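You operate a simulated robot arm through the tools that you are given. There is no shell and no other tool. Be economical: measure what you need, move in short steps, check, and stop when the job is done.

You run a simulated robot arm. Do the job below in one go: nothing can be reset, and whatever is moved stays where it is left.

TASK
Put the card that says "steel" from the top of the picking table on top of the spare small white cover and the card that says "copper" on the steel tile.
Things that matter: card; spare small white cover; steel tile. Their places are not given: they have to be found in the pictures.

It is judged by the outcome, as a careful person would: the job done as asked, and still so three seconds after it is handed in. It fails if anything else is knocked over, pushed out of place, dropped, spilled or broken. A push-on lid holds only when it is set on centred and level and pressed home; a screw cap is set on level and turned clockwise until tight.

THE ROBOT
A 7-joint arm with a two-finger parallel gripper, fixed in place. Base frame: the origin is at the foot of the arm, x ahead of it, y to its left, z up; the work surface is at about z = 0. Units: mm, degrees, N and s.
With the tool pointing down near the work surface it reaches from about 240 to 620 mm from the base axis. Its first joint turns from -66.0 to 66.0 degrees. Payload 2.6 kg.
The TCP is the grasp point between the finger pads, 30 mm short of the fingertips. In the tool frame z runs along the fingers and y along their closing line. The gripper opens to 94 mm. The fingers are 28 mm wide and 10 mm thick; the gripper's body (50 by 96 mm) begins 55 mm behind the TCP.
Orientation is that of the tool frame in the base frame, as a unit quaternion [x, y, z, w]. With the fingers straight down and closing along the base's y, the tool's x points along the base's -x, its y along +y and its z along -z.

THE INTERFACE
- The arm moves only by the tool step_arm. Its argument "deltas" is a list of rows, each a list of 3 entries, a list of its own where there are three numbers: the closure, from 0 (fully open) to 1 (shut), then the shift along the tool's x, y, z in mm, then the turn about the tool's z in degrees. In form: [[grip, [dx, dy, dz], twist], ...]. A call has 1 to 10 rows; each row is the pose to reach, as a shift and turn from the pose commanded when the call began, along the tool's axes at that moment. Each row takes 0.2 s and may step no farther than 50 mm and 8.6 degrees from the row before; otherwise, or with a gripper value out of range, the whole call is refused. A pose out of reach is approached as far as the arm can. The call stops where the force on the tool passes 40 N (or 10 N more than at its start, if that is more) or the arm is blocked; 0.2 s more then pass. Each finger travels about 72 mm/s and halts on what it meets, pressing with about 40 N; the grip force reading is that of the motor and also rises with nothing between the fingers. The clock runs only during rows and for 0.2 s after the last one: add rows that repeat a pose to give the fingers time. The reply holds the time, the measured pose of the TCP, the force on the tool along the base axes, the opening and the grip force, in the units named above and with some noise.
- Cameras (640 x 400 px; columns grow to the right, rows downward): "scene" is fixed at [40.6, 442.3, 554.1]; the picture's right is [-0.69, -0.73, 0.00], its down [-0.49, 0.46, -0.74] and it looks along [0.54, -0.51, -0.67] (base axes); focal length 277 px, centre (320, 200). "wrist" rides on the gripper at [-37, 0, -58] in the tool frame; the picture's right is [0.00, -1.00, 0.00], its down [0.97, 0.00, -0.24] and it looks along [0.24, 0.00, 0.97] (tool axes); focal length 218 px, centre (320, 200).
- get_image(camera): a new picture of that camera. The clock stands still meanwhile.
- measure_at(camera, pixels): for up to 12 pixels [column, row] of the newest picture of that camera ("zoom" is the newest enlarged one), the place [x, y, z] in the base frame of the surface seen there, good to about 3 mm. The clock stands still meanwhile.
- inspect(camera, box): a new picture of the part [left, top, right, bottom] of that camera's present view, enlarged. The clock stands still meanwhile.
- sign_off(): hands the job in; it is judged then, once.

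Work in short steps. Measure before you move; look again where a grasp or a placing could have gone wrong, and mend it. You have 60 turns and 20 pictures in all, those below and enlarged ones among them. Open the gripper and draw the arm clear of the work before you hand the job in, unless the task says otherwise; then end with one line.

The tools are called by a JSON object that holds its "method" and its "body". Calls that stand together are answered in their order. step_arm: Moves the arm, as the interface text tells. Its arguments: {"type":"object","properties":{"deltas":{"type":"array","items":{"type":"array"}}},"required":["deltas"]} The other tools are called the same way: get_image (camera) takes a picture; measure_at (camera, pixels) gives the place of the surface under pixels of a picture; inspect (camera, box) takes an enlarged picture of a part of a camera's view; sign_off () hands the job in.

At the start:

```text
time_s: 0.0
position: [338.6, -119.0, 300.6]
orientation: [0.0, 1.0, 0.001, 0.0]
force: [-0.1, 1.0, -0.2]
width: 93.7
gripper_force: 0.2
```

scene: 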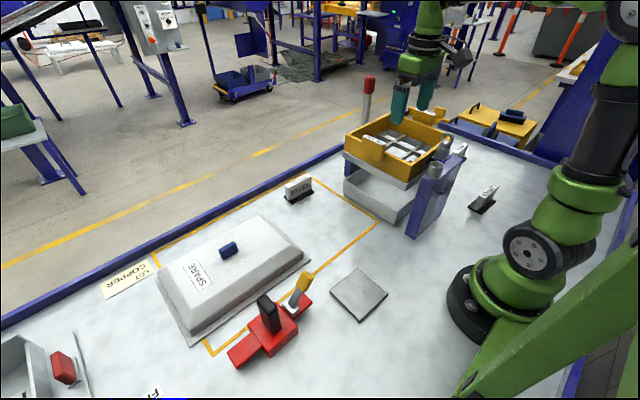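
wrist: 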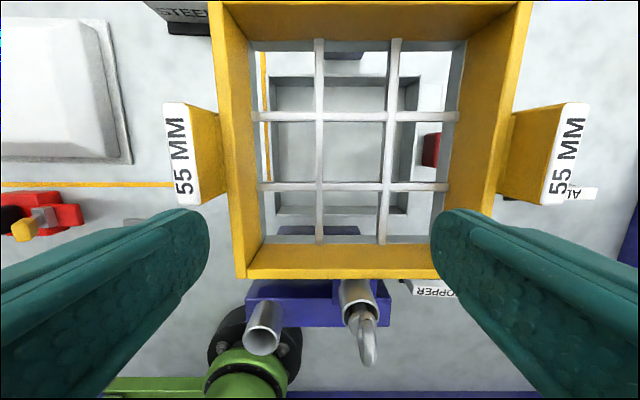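

The scene shows a large white "SPARE" cover near (235,265), a grey tile at (358,294), and cards standing in holders at (298,188) and (485,198). I'll enlarge these regions to read them.

{"method": "inspect", "body": {"camera": "scene", "box": [260, 90, 520, 250]}}

{"method": "inspect", "body": {"camera": "scene", "box": [0, 200, 400, 400]}}

```text
2.46 times, centred on (390, 170) of scene
```

zoom: 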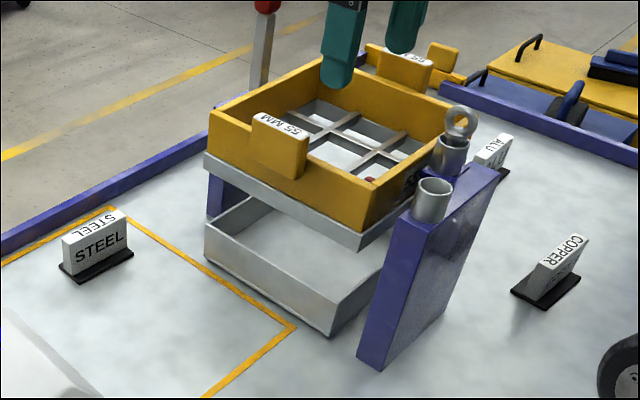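

```text
1.60 times, centred on (200, 300) of scene
```

zoom: 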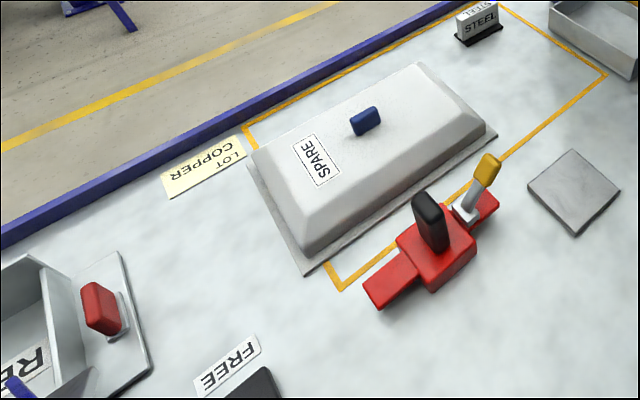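

The standing cards read STEEL (298,188), COPPER (485,198) and ALU (460,152). I'll measure the cards, the cover and the tile.

{"method": "measure_at", "body": {"camera": "scene", "pixels": [[286, 184], [311, 176], [298, 190], [301, 199], [285, 199], [314, 190], [484, 200], [497, 185], [488, 186], [481, 209], [470, 208], [495, 203]]}}

{"method": "measure_at", "body": {"camera": "scene", "pixels": [[358, 269], [387, 292], [360, 320], [331, 296], [359, 294], [229, 249], [200, 275], [258, 240], [262, 218], [297, 250], [160, 271], [200, 328]]}}

{"method": "measure_at", "body": {"camera": "scene", "pixels": [[310, 258], [190, 344], [235, 236], [240, 275], [270, 300], [304, 277], [240, 362], [445, 140], [465, 148], [440, 170], [390, 130], [350, 150]]}}

```text
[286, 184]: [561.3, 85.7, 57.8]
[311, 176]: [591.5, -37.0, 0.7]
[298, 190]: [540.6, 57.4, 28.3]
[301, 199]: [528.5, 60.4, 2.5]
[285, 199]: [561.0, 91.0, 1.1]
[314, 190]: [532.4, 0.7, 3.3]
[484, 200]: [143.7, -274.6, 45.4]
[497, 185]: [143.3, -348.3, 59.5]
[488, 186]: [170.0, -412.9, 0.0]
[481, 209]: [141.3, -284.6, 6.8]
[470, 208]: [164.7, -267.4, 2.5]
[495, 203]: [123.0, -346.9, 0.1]
```

```text
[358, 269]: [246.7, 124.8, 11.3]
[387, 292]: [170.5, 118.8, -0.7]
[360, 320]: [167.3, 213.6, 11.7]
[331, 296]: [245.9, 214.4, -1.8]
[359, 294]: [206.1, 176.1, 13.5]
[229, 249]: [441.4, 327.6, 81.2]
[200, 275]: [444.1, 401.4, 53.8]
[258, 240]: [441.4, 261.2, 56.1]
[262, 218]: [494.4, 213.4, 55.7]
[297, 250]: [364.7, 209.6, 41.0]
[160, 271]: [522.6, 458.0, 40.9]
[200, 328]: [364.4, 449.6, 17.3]
```

```text
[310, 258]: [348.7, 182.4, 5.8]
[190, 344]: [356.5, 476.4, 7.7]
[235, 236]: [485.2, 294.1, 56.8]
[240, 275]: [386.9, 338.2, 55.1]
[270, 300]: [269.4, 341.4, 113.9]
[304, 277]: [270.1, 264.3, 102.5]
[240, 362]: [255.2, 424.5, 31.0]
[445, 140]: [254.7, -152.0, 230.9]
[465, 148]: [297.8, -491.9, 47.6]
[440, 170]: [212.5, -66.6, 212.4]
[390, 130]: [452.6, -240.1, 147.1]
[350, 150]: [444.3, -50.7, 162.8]
```

The cover top is about z=55 and the tile top about z=12. Before moving past it, I'll measure the red-topped post at (369,85), the ring at (446,140) and the gripper surroundings.

{"method": "measure_at", "body": {"camera": "scene", "pixels": [[369, 80], [369, 90], [367, 110], [447, 138], [436, 170], [410, 180], [430, 200], [425, 230], [365, 205], [405, 222], [460, 155], [436, 116]]}}

{"method": "measure_at", "body": {"camera": "wrist", "pixels": [[430, 150], [187, 12], [320, 260], [320, 10], [245, 150], [500, 150], [180, 150], [575, 150], [365, 340], [265, 330], [440, 288], [580, 195]]}}

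```text
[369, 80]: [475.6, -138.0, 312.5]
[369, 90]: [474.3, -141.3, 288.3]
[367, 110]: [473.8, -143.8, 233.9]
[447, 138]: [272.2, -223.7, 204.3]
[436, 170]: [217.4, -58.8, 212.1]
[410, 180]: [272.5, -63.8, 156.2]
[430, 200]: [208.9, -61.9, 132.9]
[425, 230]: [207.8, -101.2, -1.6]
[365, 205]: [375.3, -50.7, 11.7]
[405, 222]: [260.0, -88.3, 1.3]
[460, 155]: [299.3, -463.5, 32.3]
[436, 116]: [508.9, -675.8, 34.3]
```

```text
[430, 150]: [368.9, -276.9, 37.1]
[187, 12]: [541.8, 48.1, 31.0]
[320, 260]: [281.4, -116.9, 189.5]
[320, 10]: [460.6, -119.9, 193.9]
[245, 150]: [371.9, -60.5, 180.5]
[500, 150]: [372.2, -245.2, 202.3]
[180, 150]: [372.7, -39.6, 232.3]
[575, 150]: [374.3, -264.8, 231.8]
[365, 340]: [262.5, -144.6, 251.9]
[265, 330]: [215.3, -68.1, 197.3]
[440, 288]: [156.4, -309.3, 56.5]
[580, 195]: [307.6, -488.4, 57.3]
```

There is a post at (475,-140) up to about z=315, so I'll move left (+y) first, then forward to hover near the STEEL card.

{"method": "step_arm", "body": {"deltas": [[0, [0, 45, 0], 0], [0, [0, 90, 0], 0], [0, [0, 135, 0], 0], [0, [-30, 170, 0], 0], [0, [-75, 179, 0], 0], [0, [-120, 179, 0], 0], [0, [-165, 179, 0], 0], [0, [-191, 179, 0], 0], [0, [-191, 179, 0], 0]]}}

{"method": "get_image", "body": {"camera": "wrist"}}

```text
time_s: 2.0
position: [529.8, 60.5, 299.3]
orientation: [0.0, 1.0, 0.0, -0.001]
force: [-0.2, -0.9, 0.0]
width: 94.1
gripper_force: 0.1
```

```text
15 pictures are left
```

wrist: 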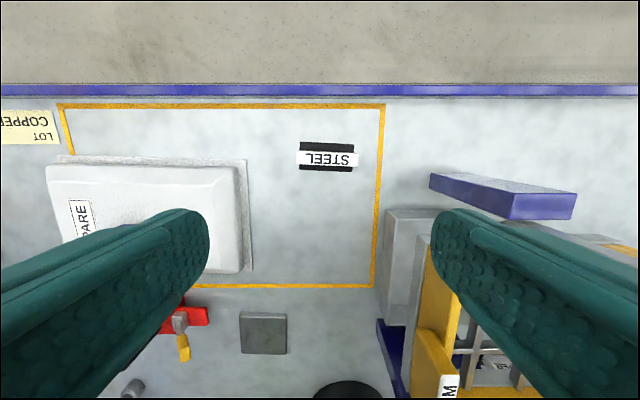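

The STEEL card lies along y at (327,158). I'll measure its edges and the base's edges.

{"method": "measure_at", "body": {"camera": "wrist", "pixels": [[299, 157], [356, 161], [327, 152], [327, 165], [327, 158], [303, 146], [352, 147], [303, 168], [350, 168], [264, 333], [241, 313], [286, 352]]}}

{"method": "inspect", "body": {"camera": "wrist", "box": [270, 120, 390, 195]}}

```text
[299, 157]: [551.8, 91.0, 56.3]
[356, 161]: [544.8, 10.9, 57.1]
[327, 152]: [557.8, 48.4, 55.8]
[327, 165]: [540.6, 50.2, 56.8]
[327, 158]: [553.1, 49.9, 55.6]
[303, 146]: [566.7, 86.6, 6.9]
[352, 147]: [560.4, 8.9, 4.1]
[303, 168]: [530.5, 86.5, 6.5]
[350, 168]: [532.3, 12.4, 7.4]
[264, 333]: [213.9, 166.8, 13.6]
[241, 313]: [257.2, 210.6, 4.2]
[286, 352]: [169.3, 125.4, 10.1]
```

```text
5.33 times, centred on (330, 158) of wrist
```

zoom: 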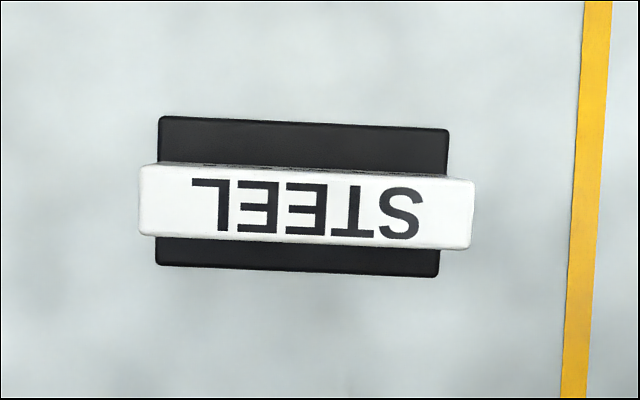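

The card is about 80 mm long in y and 20 mm thick, centred near (549,50) with its top at z=57 and skewed about 3°. I'll turn about 93° so the fingers close across its thickness, centring over it as I go.

{"method": "step_arm", "body": {"deltas": [[0, [-5, -3, 0], 8.5], [0, [-10, -6, 0], 17], [0, [-15, -9, 0], 25.5], [0, [-19, -10.5, 0], 34], [0, [-19, -10.5, 0], 42.5], [0, [-19, -10.5, 0], 51], [0, [-19, -10.5, 0], 59.5], [0, [-19, -10.5, 0], 68], [0, [-19, -10.5, 0], 76.5], [0, [-19, -10.5, 0], 85]]}}

{"method": "step_arm", "body": {"deltas": [[0, [0, 0, 45], 7.7], [0, [0, 0, 90], 7.7], [0, [0, 0, 135], 7.7], [0, [0, 0, 165], 7.7], [0, [0, 0, 165], 7.7]]}}

{"method": "get_image", "body": {"camera": "wrist"}}

```text
time_s: 4.2
position: [549.3, 48.3, 300.3]
orientation: [0.677, 0.736, 0.0, 0.0]
force: [0.6, 0.5, 0.4]
width: 94.0
gripper_force: 0.0
```

```text
time_s: 5.4
position: [550.2, 49.9, 134.8]
orientation: [0.724, 0.69, 0.0, 0.001]
force: [0.3, -0.7, -0.6]
width: 94.0
gripper_force: 0.1
```

```text
13 pictures are left
```

wrist: 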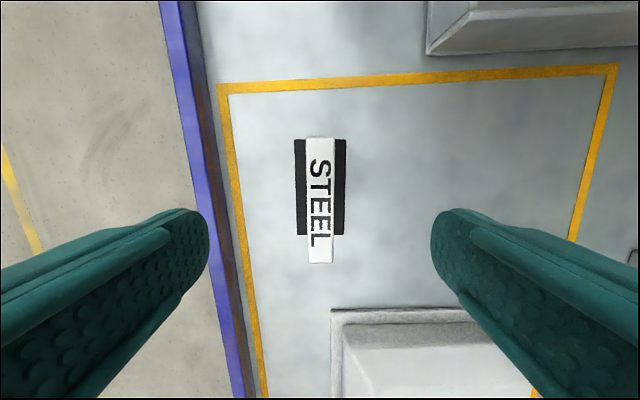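

The card is aligned with the fingers at column 320. I'll check its ends and the height of the blue rail by the left finger before going down.

{"method": "measure_at", "body": {"camera": "wrist", "pixels": [[320, 142], [320, 258], [308, 200], [332, 200], [342, 200], [297, 200], [190, 190], [212, 190], [225, 330], [207, 300], [345, 345], [390, 330]]}}

```text
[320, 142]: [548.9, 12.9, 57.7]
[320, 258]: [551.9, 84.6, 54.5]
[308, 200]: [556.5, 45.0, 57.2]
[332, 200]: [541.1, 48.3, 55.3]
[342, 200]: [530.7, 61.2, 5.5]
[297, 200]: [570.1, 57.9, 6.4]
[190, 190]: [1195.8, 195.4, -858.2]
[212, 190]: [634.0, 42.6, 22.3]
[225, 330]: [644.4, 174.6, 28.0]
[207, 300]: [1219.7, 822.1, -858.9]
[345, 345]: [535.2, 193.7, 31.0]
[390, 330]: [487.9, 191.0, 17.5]
```

The rail is at x≥634, so it's clear of the fingers. I'll descend to TCP z≈42 and close.

{"method": "step_arm", "body": {"deltas": [[0, [0, 0, 40], 0], [0, [0, 0, 75], 0], [0, [0, 0, 92], 0], [0, [0, 0, 92], 0], [0.5, [0, 0, 92], 0], [1, [0, 0, 92], 0], [1, [0, 0, 92], 0], [1, [0, 0, 92], 0], [1, [0, 0, 92], 0]]}}

```text
time_s: 7.4
position: [551.4, 49.0, 42.3]
orientation: [0.724, 0.69, 0.0, 0.0]
force: [-0.2, -0.3, -0.3]
width: 21.7
gripper_force: 39.8
```

The gripper holds the card at 21.7 mm opening. I'll lift it straight up.

{"method": "step_arm", "body": {"deltas": [[1, [0, 0, -30], 0], [1, [0, 0, -75], 0], [1, [0, 0, -120], 0], [1, [0, 0, -160], 0], [1, [0, 0, -160], 0]]}}

{"method": "get_image", "body": {"camera": "scene"}}

```text
time_s: 8.6
position: [550.2, 49.6, 203.7]
orientation: [0.724, 0.69, -0.001, -0.001]
force: [0.8, 0.7, 0.1]
width: 0.0
gripper_force: 32.9
```

```text
12 pictures are left
```

scene: 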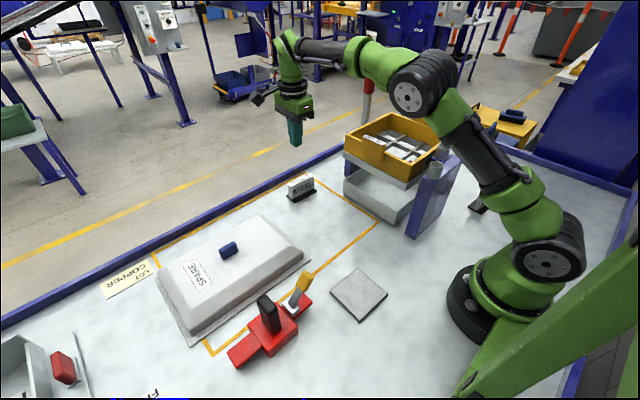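

The card slipped out (width 0) but is still standing at (300,188). I'll look closely at its shape from both cameras.

{"method": "inspect", "body": {"camera": "scene", "box": [265, 160, 337, 205]}}

{"method": "inspect", "body": {"camera": "wrist", "box": [240, 130, 400, 230]}}

```text
8.89 times, centred on (301, 182) of scene
```

zoom: 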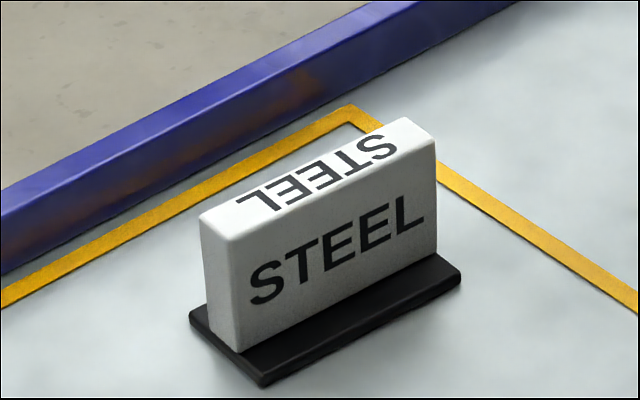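

```text
4.00 times, centred on (320, 180) of wrist
```

zoom: 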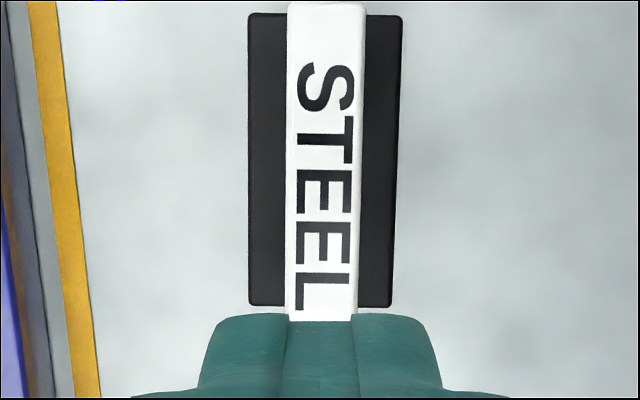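

The card is a plain block on a flat foot and hasn't moved. I'll grip it again with more settling time, then lift only slightly and slowly while watching the width and force.

{"method": "step_arm", "body": {"deltas": [[0, [0, 0, 0], 0], [0, [0, 0, 0], 0], [0, [0, 0, 0], 0], [0, [0, 0, 45], 0], [0, [0, 0, 90], 0], [0, [0, 0, 130], 0], [0, [0, 0, 155], 0], [0, [0, 0, 162], 0], [0, [0, 0, 162], 0]]}}

{"method": "step_arm", "body": {"deltas": [[0.7, [0, 0, 0], 0], [1, [0, 0, 0], 0], [1, [0, 0, 0], 0], [1, [0, 0, 0], 0], [1, [0, 0, 0], 0], [1, [0, 0, 0], 0], [1, [0, 0, 0], 0], [1, [0, 0, 0], 0]]}}

{"method": "step_arm", "body": {"deltas": [[1, [0, 0, -1], 0], [1, [0, 0, -2], 0], [1, [0, 0, -3], 0], [1, [0, 0, -4], 0]]}}

```text
time_s: 10.6
position: [549.5, 49.1, 41.4]
orientation: [0.724, 0.69, 0.001, 0.0]
force: [0.2, 0.4, -0.2]
width: 93.9
gripper_force: 0.0
```

```text
time_s: 12.4
position: [550.5, 49.7, 41.5]
orientation: [0.724, 0.69, 0.001, 0.0]
force: [0.1, 0.7, 0.2]
width: 21.6
gripper_force: 39.7
```

```text
time_s: 13.4
position: [548.8, 49.2, 45.5]
orientation: [0.724, 0.69, -0.001, 0.0]
force: [-0.8, 0.1, -0.7]
width: 21.4
gripper_force: 40.2
```

The card is holding so far. I'll keep lifting slowly.

{"method": "step_arm", "body": {"deltas": [[1, [0, 0, -2], 0], [1, [0, 0, -4], 0], [1, [0, 0, -6], 0], [1, [0, 0, -8], 0], [1, [0, 0, -11], 0]]}}

{"method": "get_image", "body": {"camera": "wrist"}}

```text
time_s: 14.6
position: [549.1, 50.3, 56.6]
orientation: [0.724, 0.69, 0.0, -0.001]
force: [-0.6, 0.7, -0.3]
width: 21.3
gripper_force: 39.5
```

```text
9 pictures are left
```

wrist: 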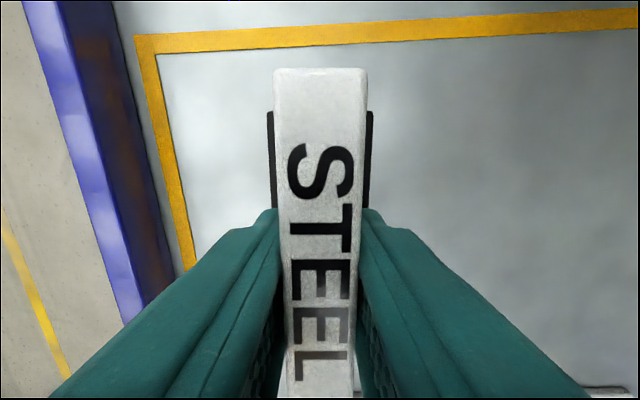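

I'll measure the card's top and its foot to see whether it's rising with the fingers.

{"method": "measure_at", "body": {"camera": "wrist", "pixels": [[320, 90], [320, 130], [320, 300], [320, 370], [370, 130], [270, 130], [272, 180], [500, 150]]}}

```text
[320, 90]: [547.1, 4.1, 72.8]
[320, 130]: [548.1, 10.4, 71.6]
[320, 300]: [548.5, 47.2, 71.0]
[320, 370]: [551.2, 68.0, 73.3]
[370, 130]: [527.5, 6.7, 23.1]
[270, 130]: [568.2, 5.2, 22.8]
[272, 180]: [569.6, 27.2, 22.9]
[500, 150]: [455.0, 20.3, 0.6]
```

The card rose with the grip (top at z≈72), so a gentle lift works. I'll continue up smoothly.

{"method": "step_arm", "body": {"deltas": [[1, [0, 0, -3], 0], [1, [0, 0, -8], 0], [1, [0, 0, -14], 0], [1, [0, 0, -21], 0], [1, [0, 0, -28], 0], [1, [0, 0, -35], 0], [1, [0, 0, -42], 0], [1, [0, 0, -48], 0], [1, [0, 0, -53], 0], [1, [0, 0, -56], 0]]}}

{"method": "measure_at", "body": {"camera": "wrist", "pixels": [[320, 300]]}}

```text
time_s: 16.8
position: [548.8, 48.7, 113.7]
orientation: [0.723, 0.69, -0.001, 0.0]
force: [-0.3, -0.3, -1.6]
width: 21.3
gripper_force: 39.6
```

```text
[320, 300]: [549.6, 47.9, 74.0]
```

Still holding at 21.3 mm. I'll measure the flat part of the cover's top between the knob and its near end.

{"method": "measure_at", "body": {"camera": "scene", "pixels": [[285, 242], [280, 232], [272, 224], [268, 218], [275, 250], [265, 255], [250, 225], [240, 262], [237, 247], [220, 255], [255, 215], [290, 248]]}}

```text
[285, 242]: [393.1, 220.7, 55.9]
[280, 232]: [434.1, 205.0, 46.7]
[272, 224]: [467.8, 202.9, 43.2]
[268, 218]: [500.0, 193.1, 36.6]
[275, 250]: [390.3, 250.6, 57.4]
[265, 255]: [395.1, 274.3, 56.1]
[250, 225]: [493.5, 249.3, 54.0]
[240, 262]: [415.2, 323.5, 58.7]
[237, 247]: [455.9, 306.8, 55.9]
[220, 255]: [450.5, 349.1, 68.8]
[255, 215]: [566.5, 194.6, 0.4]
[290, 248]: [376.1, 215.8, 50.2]
```

The flat top spans about x 387–495 and y 215–313, up to the knob. I'll carry the card toward (441,262) in two gentle halves.

{"method": "step_arm", "body": {"deltas": [[1, [3.5, -2, 0], 0], [1, [10.4, -5.9, 0], 0], [1, [21.7, -12.4, 0], 0], [1, [34, -19.3, 0], 0], [1, [47, -26.8, 0], 0], [1, [60, -34.2, 0], 0], [1, [73, -41.6, 0], 0], [1, [85, -48.5, 0], 0], [1, [95, -54, 0], 0], [1, [101, -57.5, 0], 0]]}}

{"method": "step_arm", "body": {"deltas": [[1, [3.5, -2, 0], 0], [1, [10.4, -5.9, 0], 0], [1, [21.7, -12.4, 0], 0], [1, [35, -19.9, 0], 0], [1, [49, -27.9, 0], 0], [1, [63, -35.9, 0], 0], [1, [77, -43.8, 0], 0], [1, [90, -51.2, 0], 0], [1, [100, -57, 0], 0], [1, [106.5, -60.8, 0], 0]]}}

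{"method": "get_image", "body": {"camera": "wrist"}}

```text
time_s: 19.0
position: [497.2, 152.8, 112.2]
orientation: [0.723, 0.69, 0.001, 0.001]
force: [0.7, 0.5, -0.8]
width: 21.6
gripper_force: 40.1
```

```text
time_s: 21.2
position: [440.9, 261.3, 111.9]
orientation: [0.724, 0.69, 0.0, 0.0]
force: [0.6, -1.4, -0.5]
width: 21.4
gripper_force: 39.9
```

```text
8 pictures are left
```

wrist: 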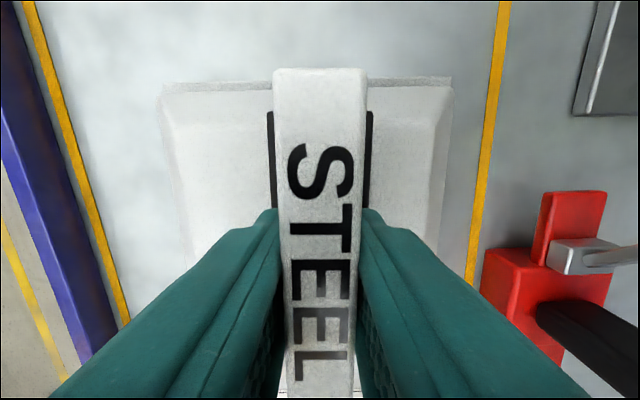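

The card sits unchanged in the grip over the flat part of the cover. I'll lower it about 12 mm, then by 1 mm steps until contact.

{"method": "step_arm", "body": {"deltas": [[1, [0, 0, 3], 0], [1, [0, 0, 6], 0], [1, [0, 0, 9], 0], [1, [0, 0, 11], 0], [1, [0, 0, 12], 0]]}}

{"method": "step_arm", "body": {"deltas": [[1, [0, 0, 0.7], 0], [1, [0, 0, 1.4], 0]]}}

{"method": "step_arm", "body": {"deltas": [[1, [0, 0, 0.5], 0], [1, [0, 0, 1], 0]]}}

```text
time_s: 22.4
position: [440.1, 262.6, 99.7]
orientation: [0.723, 0.691, 0.001, -0.001]
force: [-0.1, 0.0, -0.3]
width: 21.3
gripper_force: 39.9
```

```text
time_s: 23.0
position: [441.9, 261.7, 98.0]
orientation: [0.723, 0.69, 0.0, -0.001]
force: [0.9, -0.6, -0.2]
width: 21.5
gripper_force: 40.2
```

```text
time_s: 23.6
position: [442.2, 261.2, 97.7]
orientation: [0.723, 0.691, 0.001, 0.0]
force: [-0.3, -0.6, -0.6]
width: 21.4
gripper_force: 39.8
```

No contact yet at z≈97.7. I'll continue in fine steps.

{"method": "step_arm", "body": {"deltas": [[1, [0, 0, 0.5], 0], [1, [0, 0, 1], 0]]}}

{"method": "step_arm", "body": {"deltas": [[1, [0, 0, 0.5], 0], [1, [0, 0, 1], 0]]}}

{"method": "step_arm", "body": {"deltas": [[1, [0, 0, 0.5], 0], [1, [0, 0, 1], 0]]}}

```text
time_s: 24.2
position: [442.1, 261.4, 96.8]
orientation: [0.723, 0.69, 0.0, -0.001]
force: [0.1, -0.1, -1.0]
width: 21.4
gripper_force: 39.7
```

```text
time_s: 24.8
position: [440.7, 261.7, 97.0]
orientation: [0.724, 0.69, -0.001, 0.0]
force: [0.1, 0.4, -0.2]
width: 21.4
gripper_force: 40.2
```

```text
time_s: 25.4
position: [441.1, 262.5, 96.1]
orientation: [0.724, 0.69, 0.002, 0.0]
force: [-2.2, -0.8, 9.6]
width: 21.6
gripper_force: 39.9
```

The z force of 9.6 N shows contact at z≈96. I'll ease off slightly, open gradually and rise straight up.

{"method": "step_arm", "body": {"deltas": [[1, [0, 0, -0.3], 0], [0.7, [0, 0, -0.3], 0], [0.5, [0, 0, -0.3], 0], [0.3, [0, 0, -0.3], 0], [0.2, [0, 0, -0.3], 0], [0.2, [0, 0, -0.3], 0]]}}

{"method": "step_arm", "body": {"deltas": [[0.2, [0, 0, -20], 0], [0.2, [0, 0, -60], 0], [0.2, [0, 0, -105], 0], [0.2, [0, 0, -150], 0], [0.2, [0, 0, -195], 0], [0.2, [0, 0, -240], 0], [0.2, [0, 0, -280], 0], [0.2, [0, 0, -280], 0]]}}

{"method": "get_image", "body": {"camera": "scene"}}

```text
time_s: 26.8
position: [439.9, 261.5, 95.0]
orientation: [0.723, 0.69, -0.001, 0.001]
force: [-0.5, 0.0, 0.8]
width: 75.2
gripper_force: 0.1
```

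```text
time_s: 28.6
position: [440.6, 263.3, 364.1]
orientation: [0.724, 0.69, 0.001, 0.0]
force: [0.3, -0.3, 0.0]
width: 75.1
gripper_force: 0.0
out of reach, approached as far as the arm can: row 7, 8
```

```text
7 pictures are left
```

scene: 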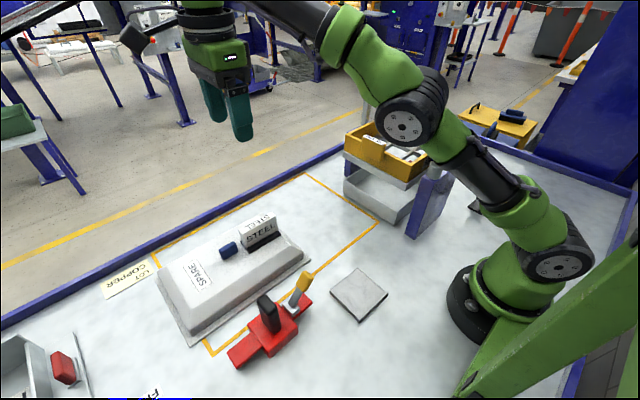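

The STEEL card stands on the cover at (260,232). Next I'll swing high toward the COPPER card, staying above the sieve and ring (z≤252).

{"method": "step_arm", "body": {"deltas": [[0.2, [-28, -22, 8], 0], [0.2, [-62, -48, 16], 0], [0.2, [-96, -75, 24], 0], [0.2, [-130, -102, 32], 0], [0.2, [-168, -132, 32], 0], [0.2, [-168, -132, 32], 0]]}}

```text
time_s: 30.0
position: [301.8, 101.4, 332.1]
orientation: [0.724, 0.69, 0.0, 0.0]
force: [0.0, -0.3, 0.0]
width: 75.3
gripper_force: 0.2
```

I'm at (302,101,332). I'll continue toward the right at the same height, then on to the COPPER card.

{"method": "step_arm", "body": {"deltas": [[0.2, [-45, -3, 0], 0], [0.2, [-90, -6, 0], 0], [0.2, [-135, -9, 0], 0], [0.2, [-180, -12, 0], 0], [0.2, [-225, -15, 0], 0], [0.2, [-265, -18, 0], 0], [0.2, [-282, -19, 0], 0]]}}

{"method": "step_arm", "body": {"deltas": [[0.2, [-30, -30, 0], 0], [0.2, [-60, -60, 0], 0], [0.2, [-90, -85, 0], 0], [0.2, [-118, -105, 0], 0], [0.2, [-118, -105, 0], 0]]}}

{"method": "get_image", "body": {"camera": "wrist"}}

```text
time_s: 31.6
position: [267.7, -182.5, 332.9]
orientation: [0.724, 0.69, 0.001, 0.0]
force: [-0.3, -0.2, -0.4]
width: 75.3
gripper_force: 0.1
```

```text
time_s: 32.8
position: [158.8, -291.4, 333.9]
orientation: [0.724, 0.69, 0.0, 0.001]
force: [-0.6, 0.0, 0.8]
width: 75.1
gripper_force: 0.0
```

```text
6 pictures are left
```

wrist: 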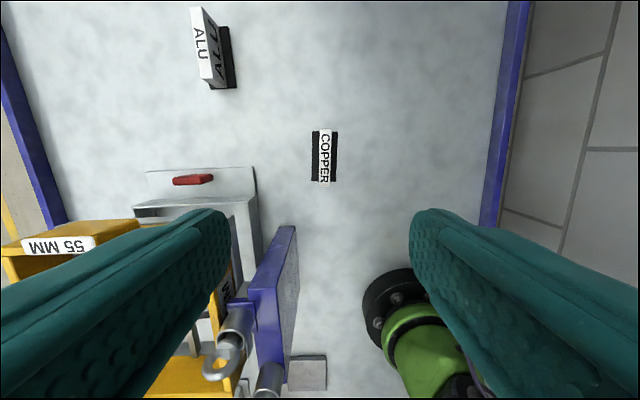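

The COPPER card is at (324,157), close to vertical in this view. I'll measure it and the nearby obstacles.

{"method": "measure_at", "body": {"camera": "wrist", "pixels": [[324, 132], [324, 180], [319, 157], [330, 157], [313, 150], [336, 150], [325, 157], [250, 170], [252, 230], [290, 230], [275, 270], [395, 275]]}}

{"method": "inspect", "body": {"camera": "wrist", "box": [264, 122, 384, 197]}}

```text
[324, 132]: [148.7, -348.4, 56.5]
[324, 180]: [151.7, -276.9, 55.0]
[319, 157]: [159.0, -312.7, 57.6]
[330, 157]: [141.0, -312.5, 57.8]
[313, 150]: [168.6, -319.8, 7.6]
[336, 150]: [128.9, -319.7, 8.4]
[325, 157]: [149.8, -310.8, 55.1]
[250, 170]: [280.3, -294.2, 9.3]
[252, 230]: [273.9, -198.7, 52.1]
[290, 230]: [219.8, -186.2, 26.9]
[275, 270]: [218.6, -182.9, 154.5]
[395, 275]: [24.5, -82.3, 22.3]
```

```text
5.33 times, centred on (324, 160) of wrist
```

zoom: 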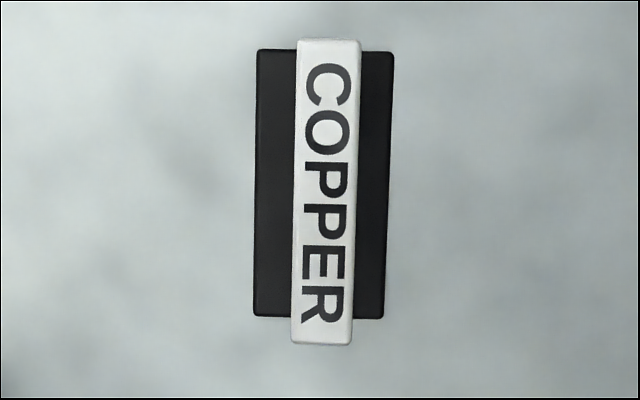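

The COPPER card is centred at about (150,-311), skewed 1.3° from the tool, with nothing nearby. I'll align and descend partway.

{"method": "step_arm", "body": {"deltas": [[0.2, [-10, -4, 15], 1.3], [0.2, [-20, -8, 50], 1.3], [0.1, [-20, -8, 95], 1.3], [0, [-20, -8, 140], 1.3], [0, [-20, -8, 180], 1.3], [0, [-20, -8, 200], 1.3], [0, [-20, -8, 200], 1.3]]}}

{"method": "get_image", "body": {"camera": "wrist"}}

```text
time_s: 34.4
position: [149.9, -311.6, 132.3]
orientation: [0.731, 0.682, 0.0, 0.0]
force: [0.3, -1.3, -1.0]
width: 93.6
gripper_force: 0.1
```

```text
4 pictures are left
```

wrist: 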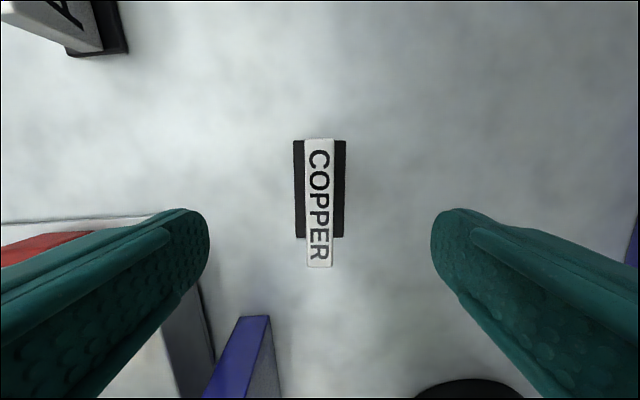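

The card is centred between the fingers at column 319. I'll descend to z≈42, close with settling time, then lift gently.

{"method": "step_arm", "body": {"deltas": [[0, [0, 0, 40], 0], [0, [0, 0, 75], 0], [0, [0, 0, 90], 0], [0, [0, 0, 90.5], 0], [0.7, [0, 0, 90.5], 0], [1, [0, 0, 90.5], 0], [1, [0, 0, 90.5], 0], [1, [0, 0, 90.5], 0], [1, [0, 0, 90.5], 0], [1, [0, 0, 90.5], 0]]}}

{"method": "step_arm", "body": {"deltas": [[1, [0, 0, -1], 0], [1, [0, 0, -2], 0], [1, [0, 0, -4], 0], [1, [0, 0, -6], 0], [1, [0, 0, -8], 0], [1, [0, 0, -10], 0], [1, [0, 0, -12], 0], [1, [0, 0, -14], 0], [1, [0, 0, -15], 0]]}}

```text
time_s: 36.6
position: [149.6, -312.5, 41.0]
orientation: [0.732, 0.682, 0.0, 0.0]
force: [0.0, 0.3, -0.1]
width: 21.2
gripper_force: 39.8
```

```text
time_s: 38.6
position: [149.7, -311.9, 58.2]
orientation: [0.731, 0.682, 0.0, 0.0]
force: [0.3, -1.1, -0.5]
width: 21.4
gripper_force: 39.8
```

Width is 21.4 mm and the card is held. I'll raise it in smooth ramps to about z=328 to clear the ring and the sieve.

{"method": "step_arm", "body": {"deltas": [[1, [0, 0, -3], 0], [1, [0, 0, -9], 0], [1, [0, 0, -18], 0], [1, [0, 0, -29], 0], [1, [0, 0, -41], 0], [1, [0, 0, -53], 0], [1, [0, 0, -65], 0], [1, [0, 0, -76], 0], [1, [0, 0, -85], 0], [1, [0, 0, -90], 0]]}}

{"method": "step_arm", "body": {"deltas": [[1, [0, 0, -3], 0], [1, [0, 0, -9], 0], [1, [0, 0, -18], 0], [1, [0, 0, -29], 0], [1, [0, 0, -41], 0], [1, [0, 0, -53], 0], [1, [0, 0, -65], 0], [1, [0, 0, -76], 0], [1, [0, 0, -85], 0], [1, [0, 0, -90], 0]]}}

{"method": "step_arm", "body": {"deltas": [[1, [0, 0, -3], 0], [1, [0, 0, -9], 0], [1, [0, 0, -18], 0], [1, [0, 0, -29], 0], [1, [0, 0, -41], 0], [1, [0, 0, -53], 0], [1, [0, 0, -65], 0], [1, [0, 0, -76], 0], [1, [0, 0, -85], 0], [1, [0, 0, -90], 0]]}}

```text
time_s: 40.8
position: [149.0, -313.2, 147.8]
orientation: [0.731, 0.682, 0.0, 0.0]
force: [-0.3, 0.3, -0.1]
width: 21.5
gripper_force: 40.1
```

```text
time_s: 43.0
position: [150.0, -312.6, 237.0]
orientation: [0.731, 0.682, 0.0, 0.0]
force: [0.1, -0.4, 0.1]
width: 21.4
gripper_force: 40.2
```

```text
time_s: 45.2
position: [149.0, -312.1, 327.3]
orientation: [0.731, 0.682, 0.0, 0.0]
force: [0.6, -0.5, -0.6]
width: 21.5
gripper_force: 39.7
```

The card is held at z=327. I'll carry it across via (265,-190) and (275,0), then over the tile near (207,168).

{"method": "step_arm", "body": {"deltas": [[1, [3.9, 3.2, 0], 0], [1, [13, 10.6, 0], 0], [1, [26, 21.2, 0], 0], [1, [41.5, 34, 0], 0], [1, [58.4, 47.8, 0], 0], [1, [75.3, 61.6, 0], 0], [1, [92.2, 75.4, 0], 0], [1, [107.7, 88.1, 0], 0], [1, [120.7, 98.8, 0], 0], [1, [129.8, 106.2, 0], 0]]}}

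{"method": "step_arm", "body": {"deltas": [[1, [5, 0, 0], 0], [1, [18, 0, 0], 0], [1, [38, 0, 0], 0], [1, [61, -1, 0], 0], [1, [86, -1, 0], 0], [1, [110, -2, 0], 0], [1, [135, -2, 0], 0], [1, [158, -3, 0], 0], [1, [177, -3, 0], 0], [1, [190, -3.3, 0], 0]]}}

{"method": "step_arm", "body": {"deltas": [[1, [4.9, -2.4, 0], 0], [1, [16.3, -8, 0], 0], [1, [32.6, -15.9, 0], 0], [1, [52.1, -25.5, 0], 0], [1, [73.3, -35.8, 0], 0], [1, [94.5, -46.2, 0], 0], [1, [115.7, -56.5, 0], 0], [1, [135.2, -66.1, 0], 0], [1, [151.5, -74, 0], 0], [1, [162.9, -79.6, 0], 0]]}}

{"method": "get_image", "body": {"camera": "wrist"}}

```text
time_s: 47.4
position: [263.7, -189.2, 328.5]
orientation: [0.732, 0.681, 0.0, 0.0]
force: [-0.1, -0.5, -0.3]
width: 21.5
gripper_force: 39.8
```

```text
time_s: 49.6
position: [273.2, -1.0, 327.1]
orientation: [0.731, 0.682, 0.0, 0.0]
force: [0.9, 0.5, -0.9]
width: 21.7
gripper_force: 40.1
```

```text
time_s: 51.8
position: [207.4, 168.3, 328.1]
orientation: [0.732, 0.681, 0.0, 0.001]
force: [0.5, -0.4, -1.8]
width: 21.3
gripper_force: 39.9
```

```text
3 pictures are left
```

wrist: 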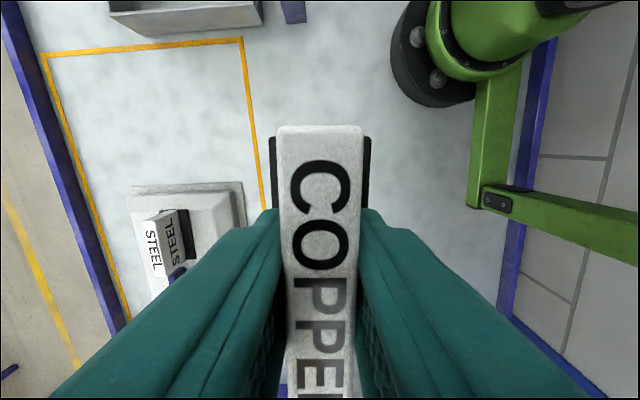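

The card's end appears at row 125, against row 68 for the first card, so it may sit differently in the grip. I'll measure it and re-measure the tile in the scene image.

{"method": "measure_at", "body": {"camera": "wrist", "pixels": [[320, 128], [320, 140], [320, 200], [320, 300], [320, 380], [366, 150], [366, 190], [272, 150], [272, 190]]}}

{"method": "measure_at", "body": {"camera": "scene", "pixels": [[358, 271], [384, 292], [360, 317], [334, 294], [359, 293], [345, 282], [373, 282], [372, 305], [346, 306]]}}

```text
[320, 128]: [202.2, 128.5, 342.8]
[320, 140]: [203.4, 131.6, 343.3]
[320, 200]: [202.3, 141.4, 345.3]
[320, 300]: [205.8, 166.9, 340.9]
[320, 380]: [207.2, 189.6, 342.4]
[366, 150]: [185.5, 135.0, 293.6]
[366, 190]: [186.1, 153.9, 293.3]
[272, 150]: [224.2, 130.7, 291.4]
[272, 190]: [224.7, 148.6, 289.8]
```

```text
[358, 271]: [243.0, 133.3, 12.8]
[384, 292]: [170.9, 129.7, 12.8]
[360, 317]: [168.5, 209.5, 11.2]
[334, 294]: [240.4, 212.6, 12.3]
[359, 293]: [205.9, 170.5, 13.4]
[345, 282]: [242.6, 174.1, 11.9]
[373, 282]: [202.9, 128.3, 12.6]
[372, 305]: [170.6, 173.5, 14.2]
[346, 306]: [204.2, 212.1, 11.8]
```

The card is centred in the grip at y≈168, and the tile spans x 168–244, y 128–213, with its top at z≈12.5. I'll nudge 2 mm in y and descend smoothly.

{"method": "step_arm", "body": {"deltas": [[1, [1, 0, 3], 0], [1, [2, 0, 9], 0], [1, [2, 0, 18], 0], [1, [2, 0, 29], 0], [1, [2, 0, 41], 0], [1, [2, 0, 53], 0], [1, [2, 0, 65], 0], [1, [2, 0, 76], 0], [1, [2, 0, 85], 0], [1, [2, 0, 90], 0]]}}

{"method": "step_arm", "body": {"deltas": [[1, [0, 0, 3], 0], [1, [0, 0, 9], 0], [1, [0, 0, 18], 0], [1, [0, 0, 29], 0], [1, [0, 0, 41], 0], [1, [0, 0, 53], 0], [1, [0, 0, 65], 0], [1, [0, 0, 76], 0], [1, [0, 0, 85], 0], [1, [0, 0, 90], 0]]}}

{"method": "step_arm", "body": {"deltas": [[1, [0, 0, 3], 0], [1, [0, 0, 9], 0], [1, [0, 0, 18], 0], [1, [0, 0, 29], 0], [1, [0, 0, 41], 0], [1, [0, 0, 53], 0], [1, [0, 0, 65], 0], [1, [0, 0, 75], 0], [1, [0, 0, 82], 0], [1, [0, 0, 86], 0]]}}

```text
time_s: 54.0
position: [207.7, 168.5, 238.0]
orientation: [0.732, 0.682, -0.001, 0.0]
force: [-0.2, -0.3, -0.7]
width: 21.5
gripper_force: 40.4
```

```text
time_s: 56.2
position: [206.2, 169.7, 146.9]
orientation: [0.731, 0.682, 0.0, 0.0]
force: [0.8, 0.5, 0.1]
width: 21.2
gripper_force: 40.5
```

```text
time_s: 58.4
position: [206.8, 169.7, 62.0]
orientation: [0.732, 0.681, 0.0, 0.0]
force: [0.6, 0.6, -1.1]
width: 21.5
gripper_force: 40.2
```

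The TCP is at z=62 and contact is expected near z≈53.5. I'll lower finely.

{"method": "step_arm", "body": {"deltas": [[1, [0, 0, 2], 0], [1, [0, 0, 4], 0], [1, [0, 0, 5.5], 0], [1, [0, 0, 6.5], 0]]}}

{"method": "step_arm", "body": {"deltas": [[1, [0, 0, 0.5], 0], [1, [0, 0, 1], 0]]}}

{"method": "step_arm", "body": {"deltas": [[1, [0, 0, 0.5], 0], [1, [0, 0, 1], 0]]}}

```text
time_s: 59.4
position: [206.8, 169.5, 56.4]
orientation: [0.731, 0.682, 0.0, 0.0]
force: [-0.3, -0.2, -1.0]
width: 21.6
gripper_force: 40.0
```

```text
time_s: 60.0
position: [206.7, 170.0, 53.4]
orientation: [0.731, 0.682, 0.0, 0.0]
force: [0.4, -0.1, 0.7]
width: 21.6
gripper_force: 40.0
```

```text
time_s: 60.6
position: [206.2, 169.5, 53.4]
orientation: [0.731, 0.682, 0.001, 0.001]
force: [-5.2, -3.7, 28.0]
width: 21.3
gripper_force: 39.8
```

The z force of 28 N shows firm contact. I'll ease up 0.8 mm, open gradually and rise.

{"method": "step_arm", "body": {"deltas": [[1, [0, 0, -0.5], 0], [1, [0, 0, -0.8], 0], [0.7, [0, 0, -0.8], 0], [0.5, [0, 0, -0.8], 0], [0.3, [0, 0, -0.8], 0], [0.3, [0, 0, -0.8], 0], [0.3, [0, 0, -0.8], 0]]}}

{"method": "step_arm", "body": {"deltas": [[0.3, [0, 0, -20], 0], [0.3, [0, 0, -60], 0], [0.3, [0, 0, -105], 0], [0.3, [0, 0, -150], 0], [0.3, [0, 0, -195], 0], [0.3, [0, 0, -240], 0], [0.3, [0, 0, -260], 0], [0.3, [-45, 0, -260], 0], [0.3, [-90, 20, -260], 0], [0.3, [-135, 40, -260], 0]]}}

{"method": "get_image", "body": {"camera": "scene"}}

```text
time_s: 62.2
position: [206.5, 169.9, 54.0]
orientation: [0.732, 0.682, -0.001, 0.0]
force: [-0.1, -1.4, -0.5]
width: 65.9
gripper_force: 0.0
```

```text
time_s: 64.4
position: [236.1, 31.0, 313.8]
orientation: [0.731, 0.682, 0.001, 0.001]
force: [0.3, 0.2, 0.0]
width: 66.0
gripper_force: 0.1
```

```text
2 pictures are left
```

scene: 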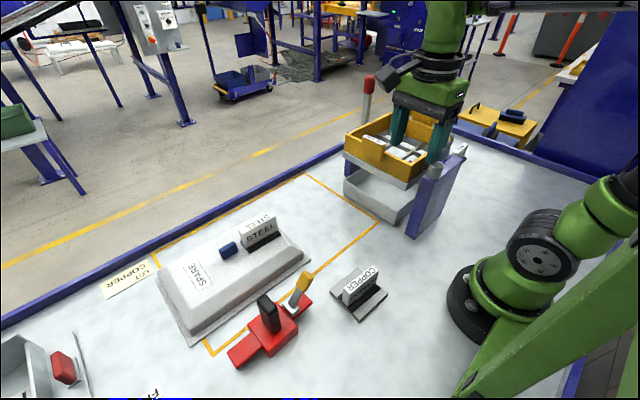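

Both cards look to be in place, at (260,232) and (360,287). I'll take one enlarged view to confirm they're level and fully supported.

{"method": "inspect", "body": {"camera": "scene", "box": [200, 195, 400, 320]}}

```text
3.20 times, centred on (300, 258) of scene
```

zoom: 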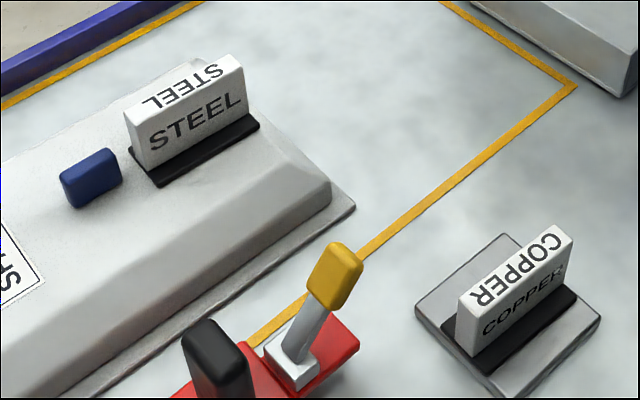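

Both cards stand level and fully supported. The gripper is open and clear, so I'm handing in.

{"method": "sign_off", "body": {}}

```text
The job is handed in.
```

The STEEL card is standing on the white cover labelled SPARE, and the COPPER card is standing on the steel tile; the final picture shows both level, with nothing else visibly moved.
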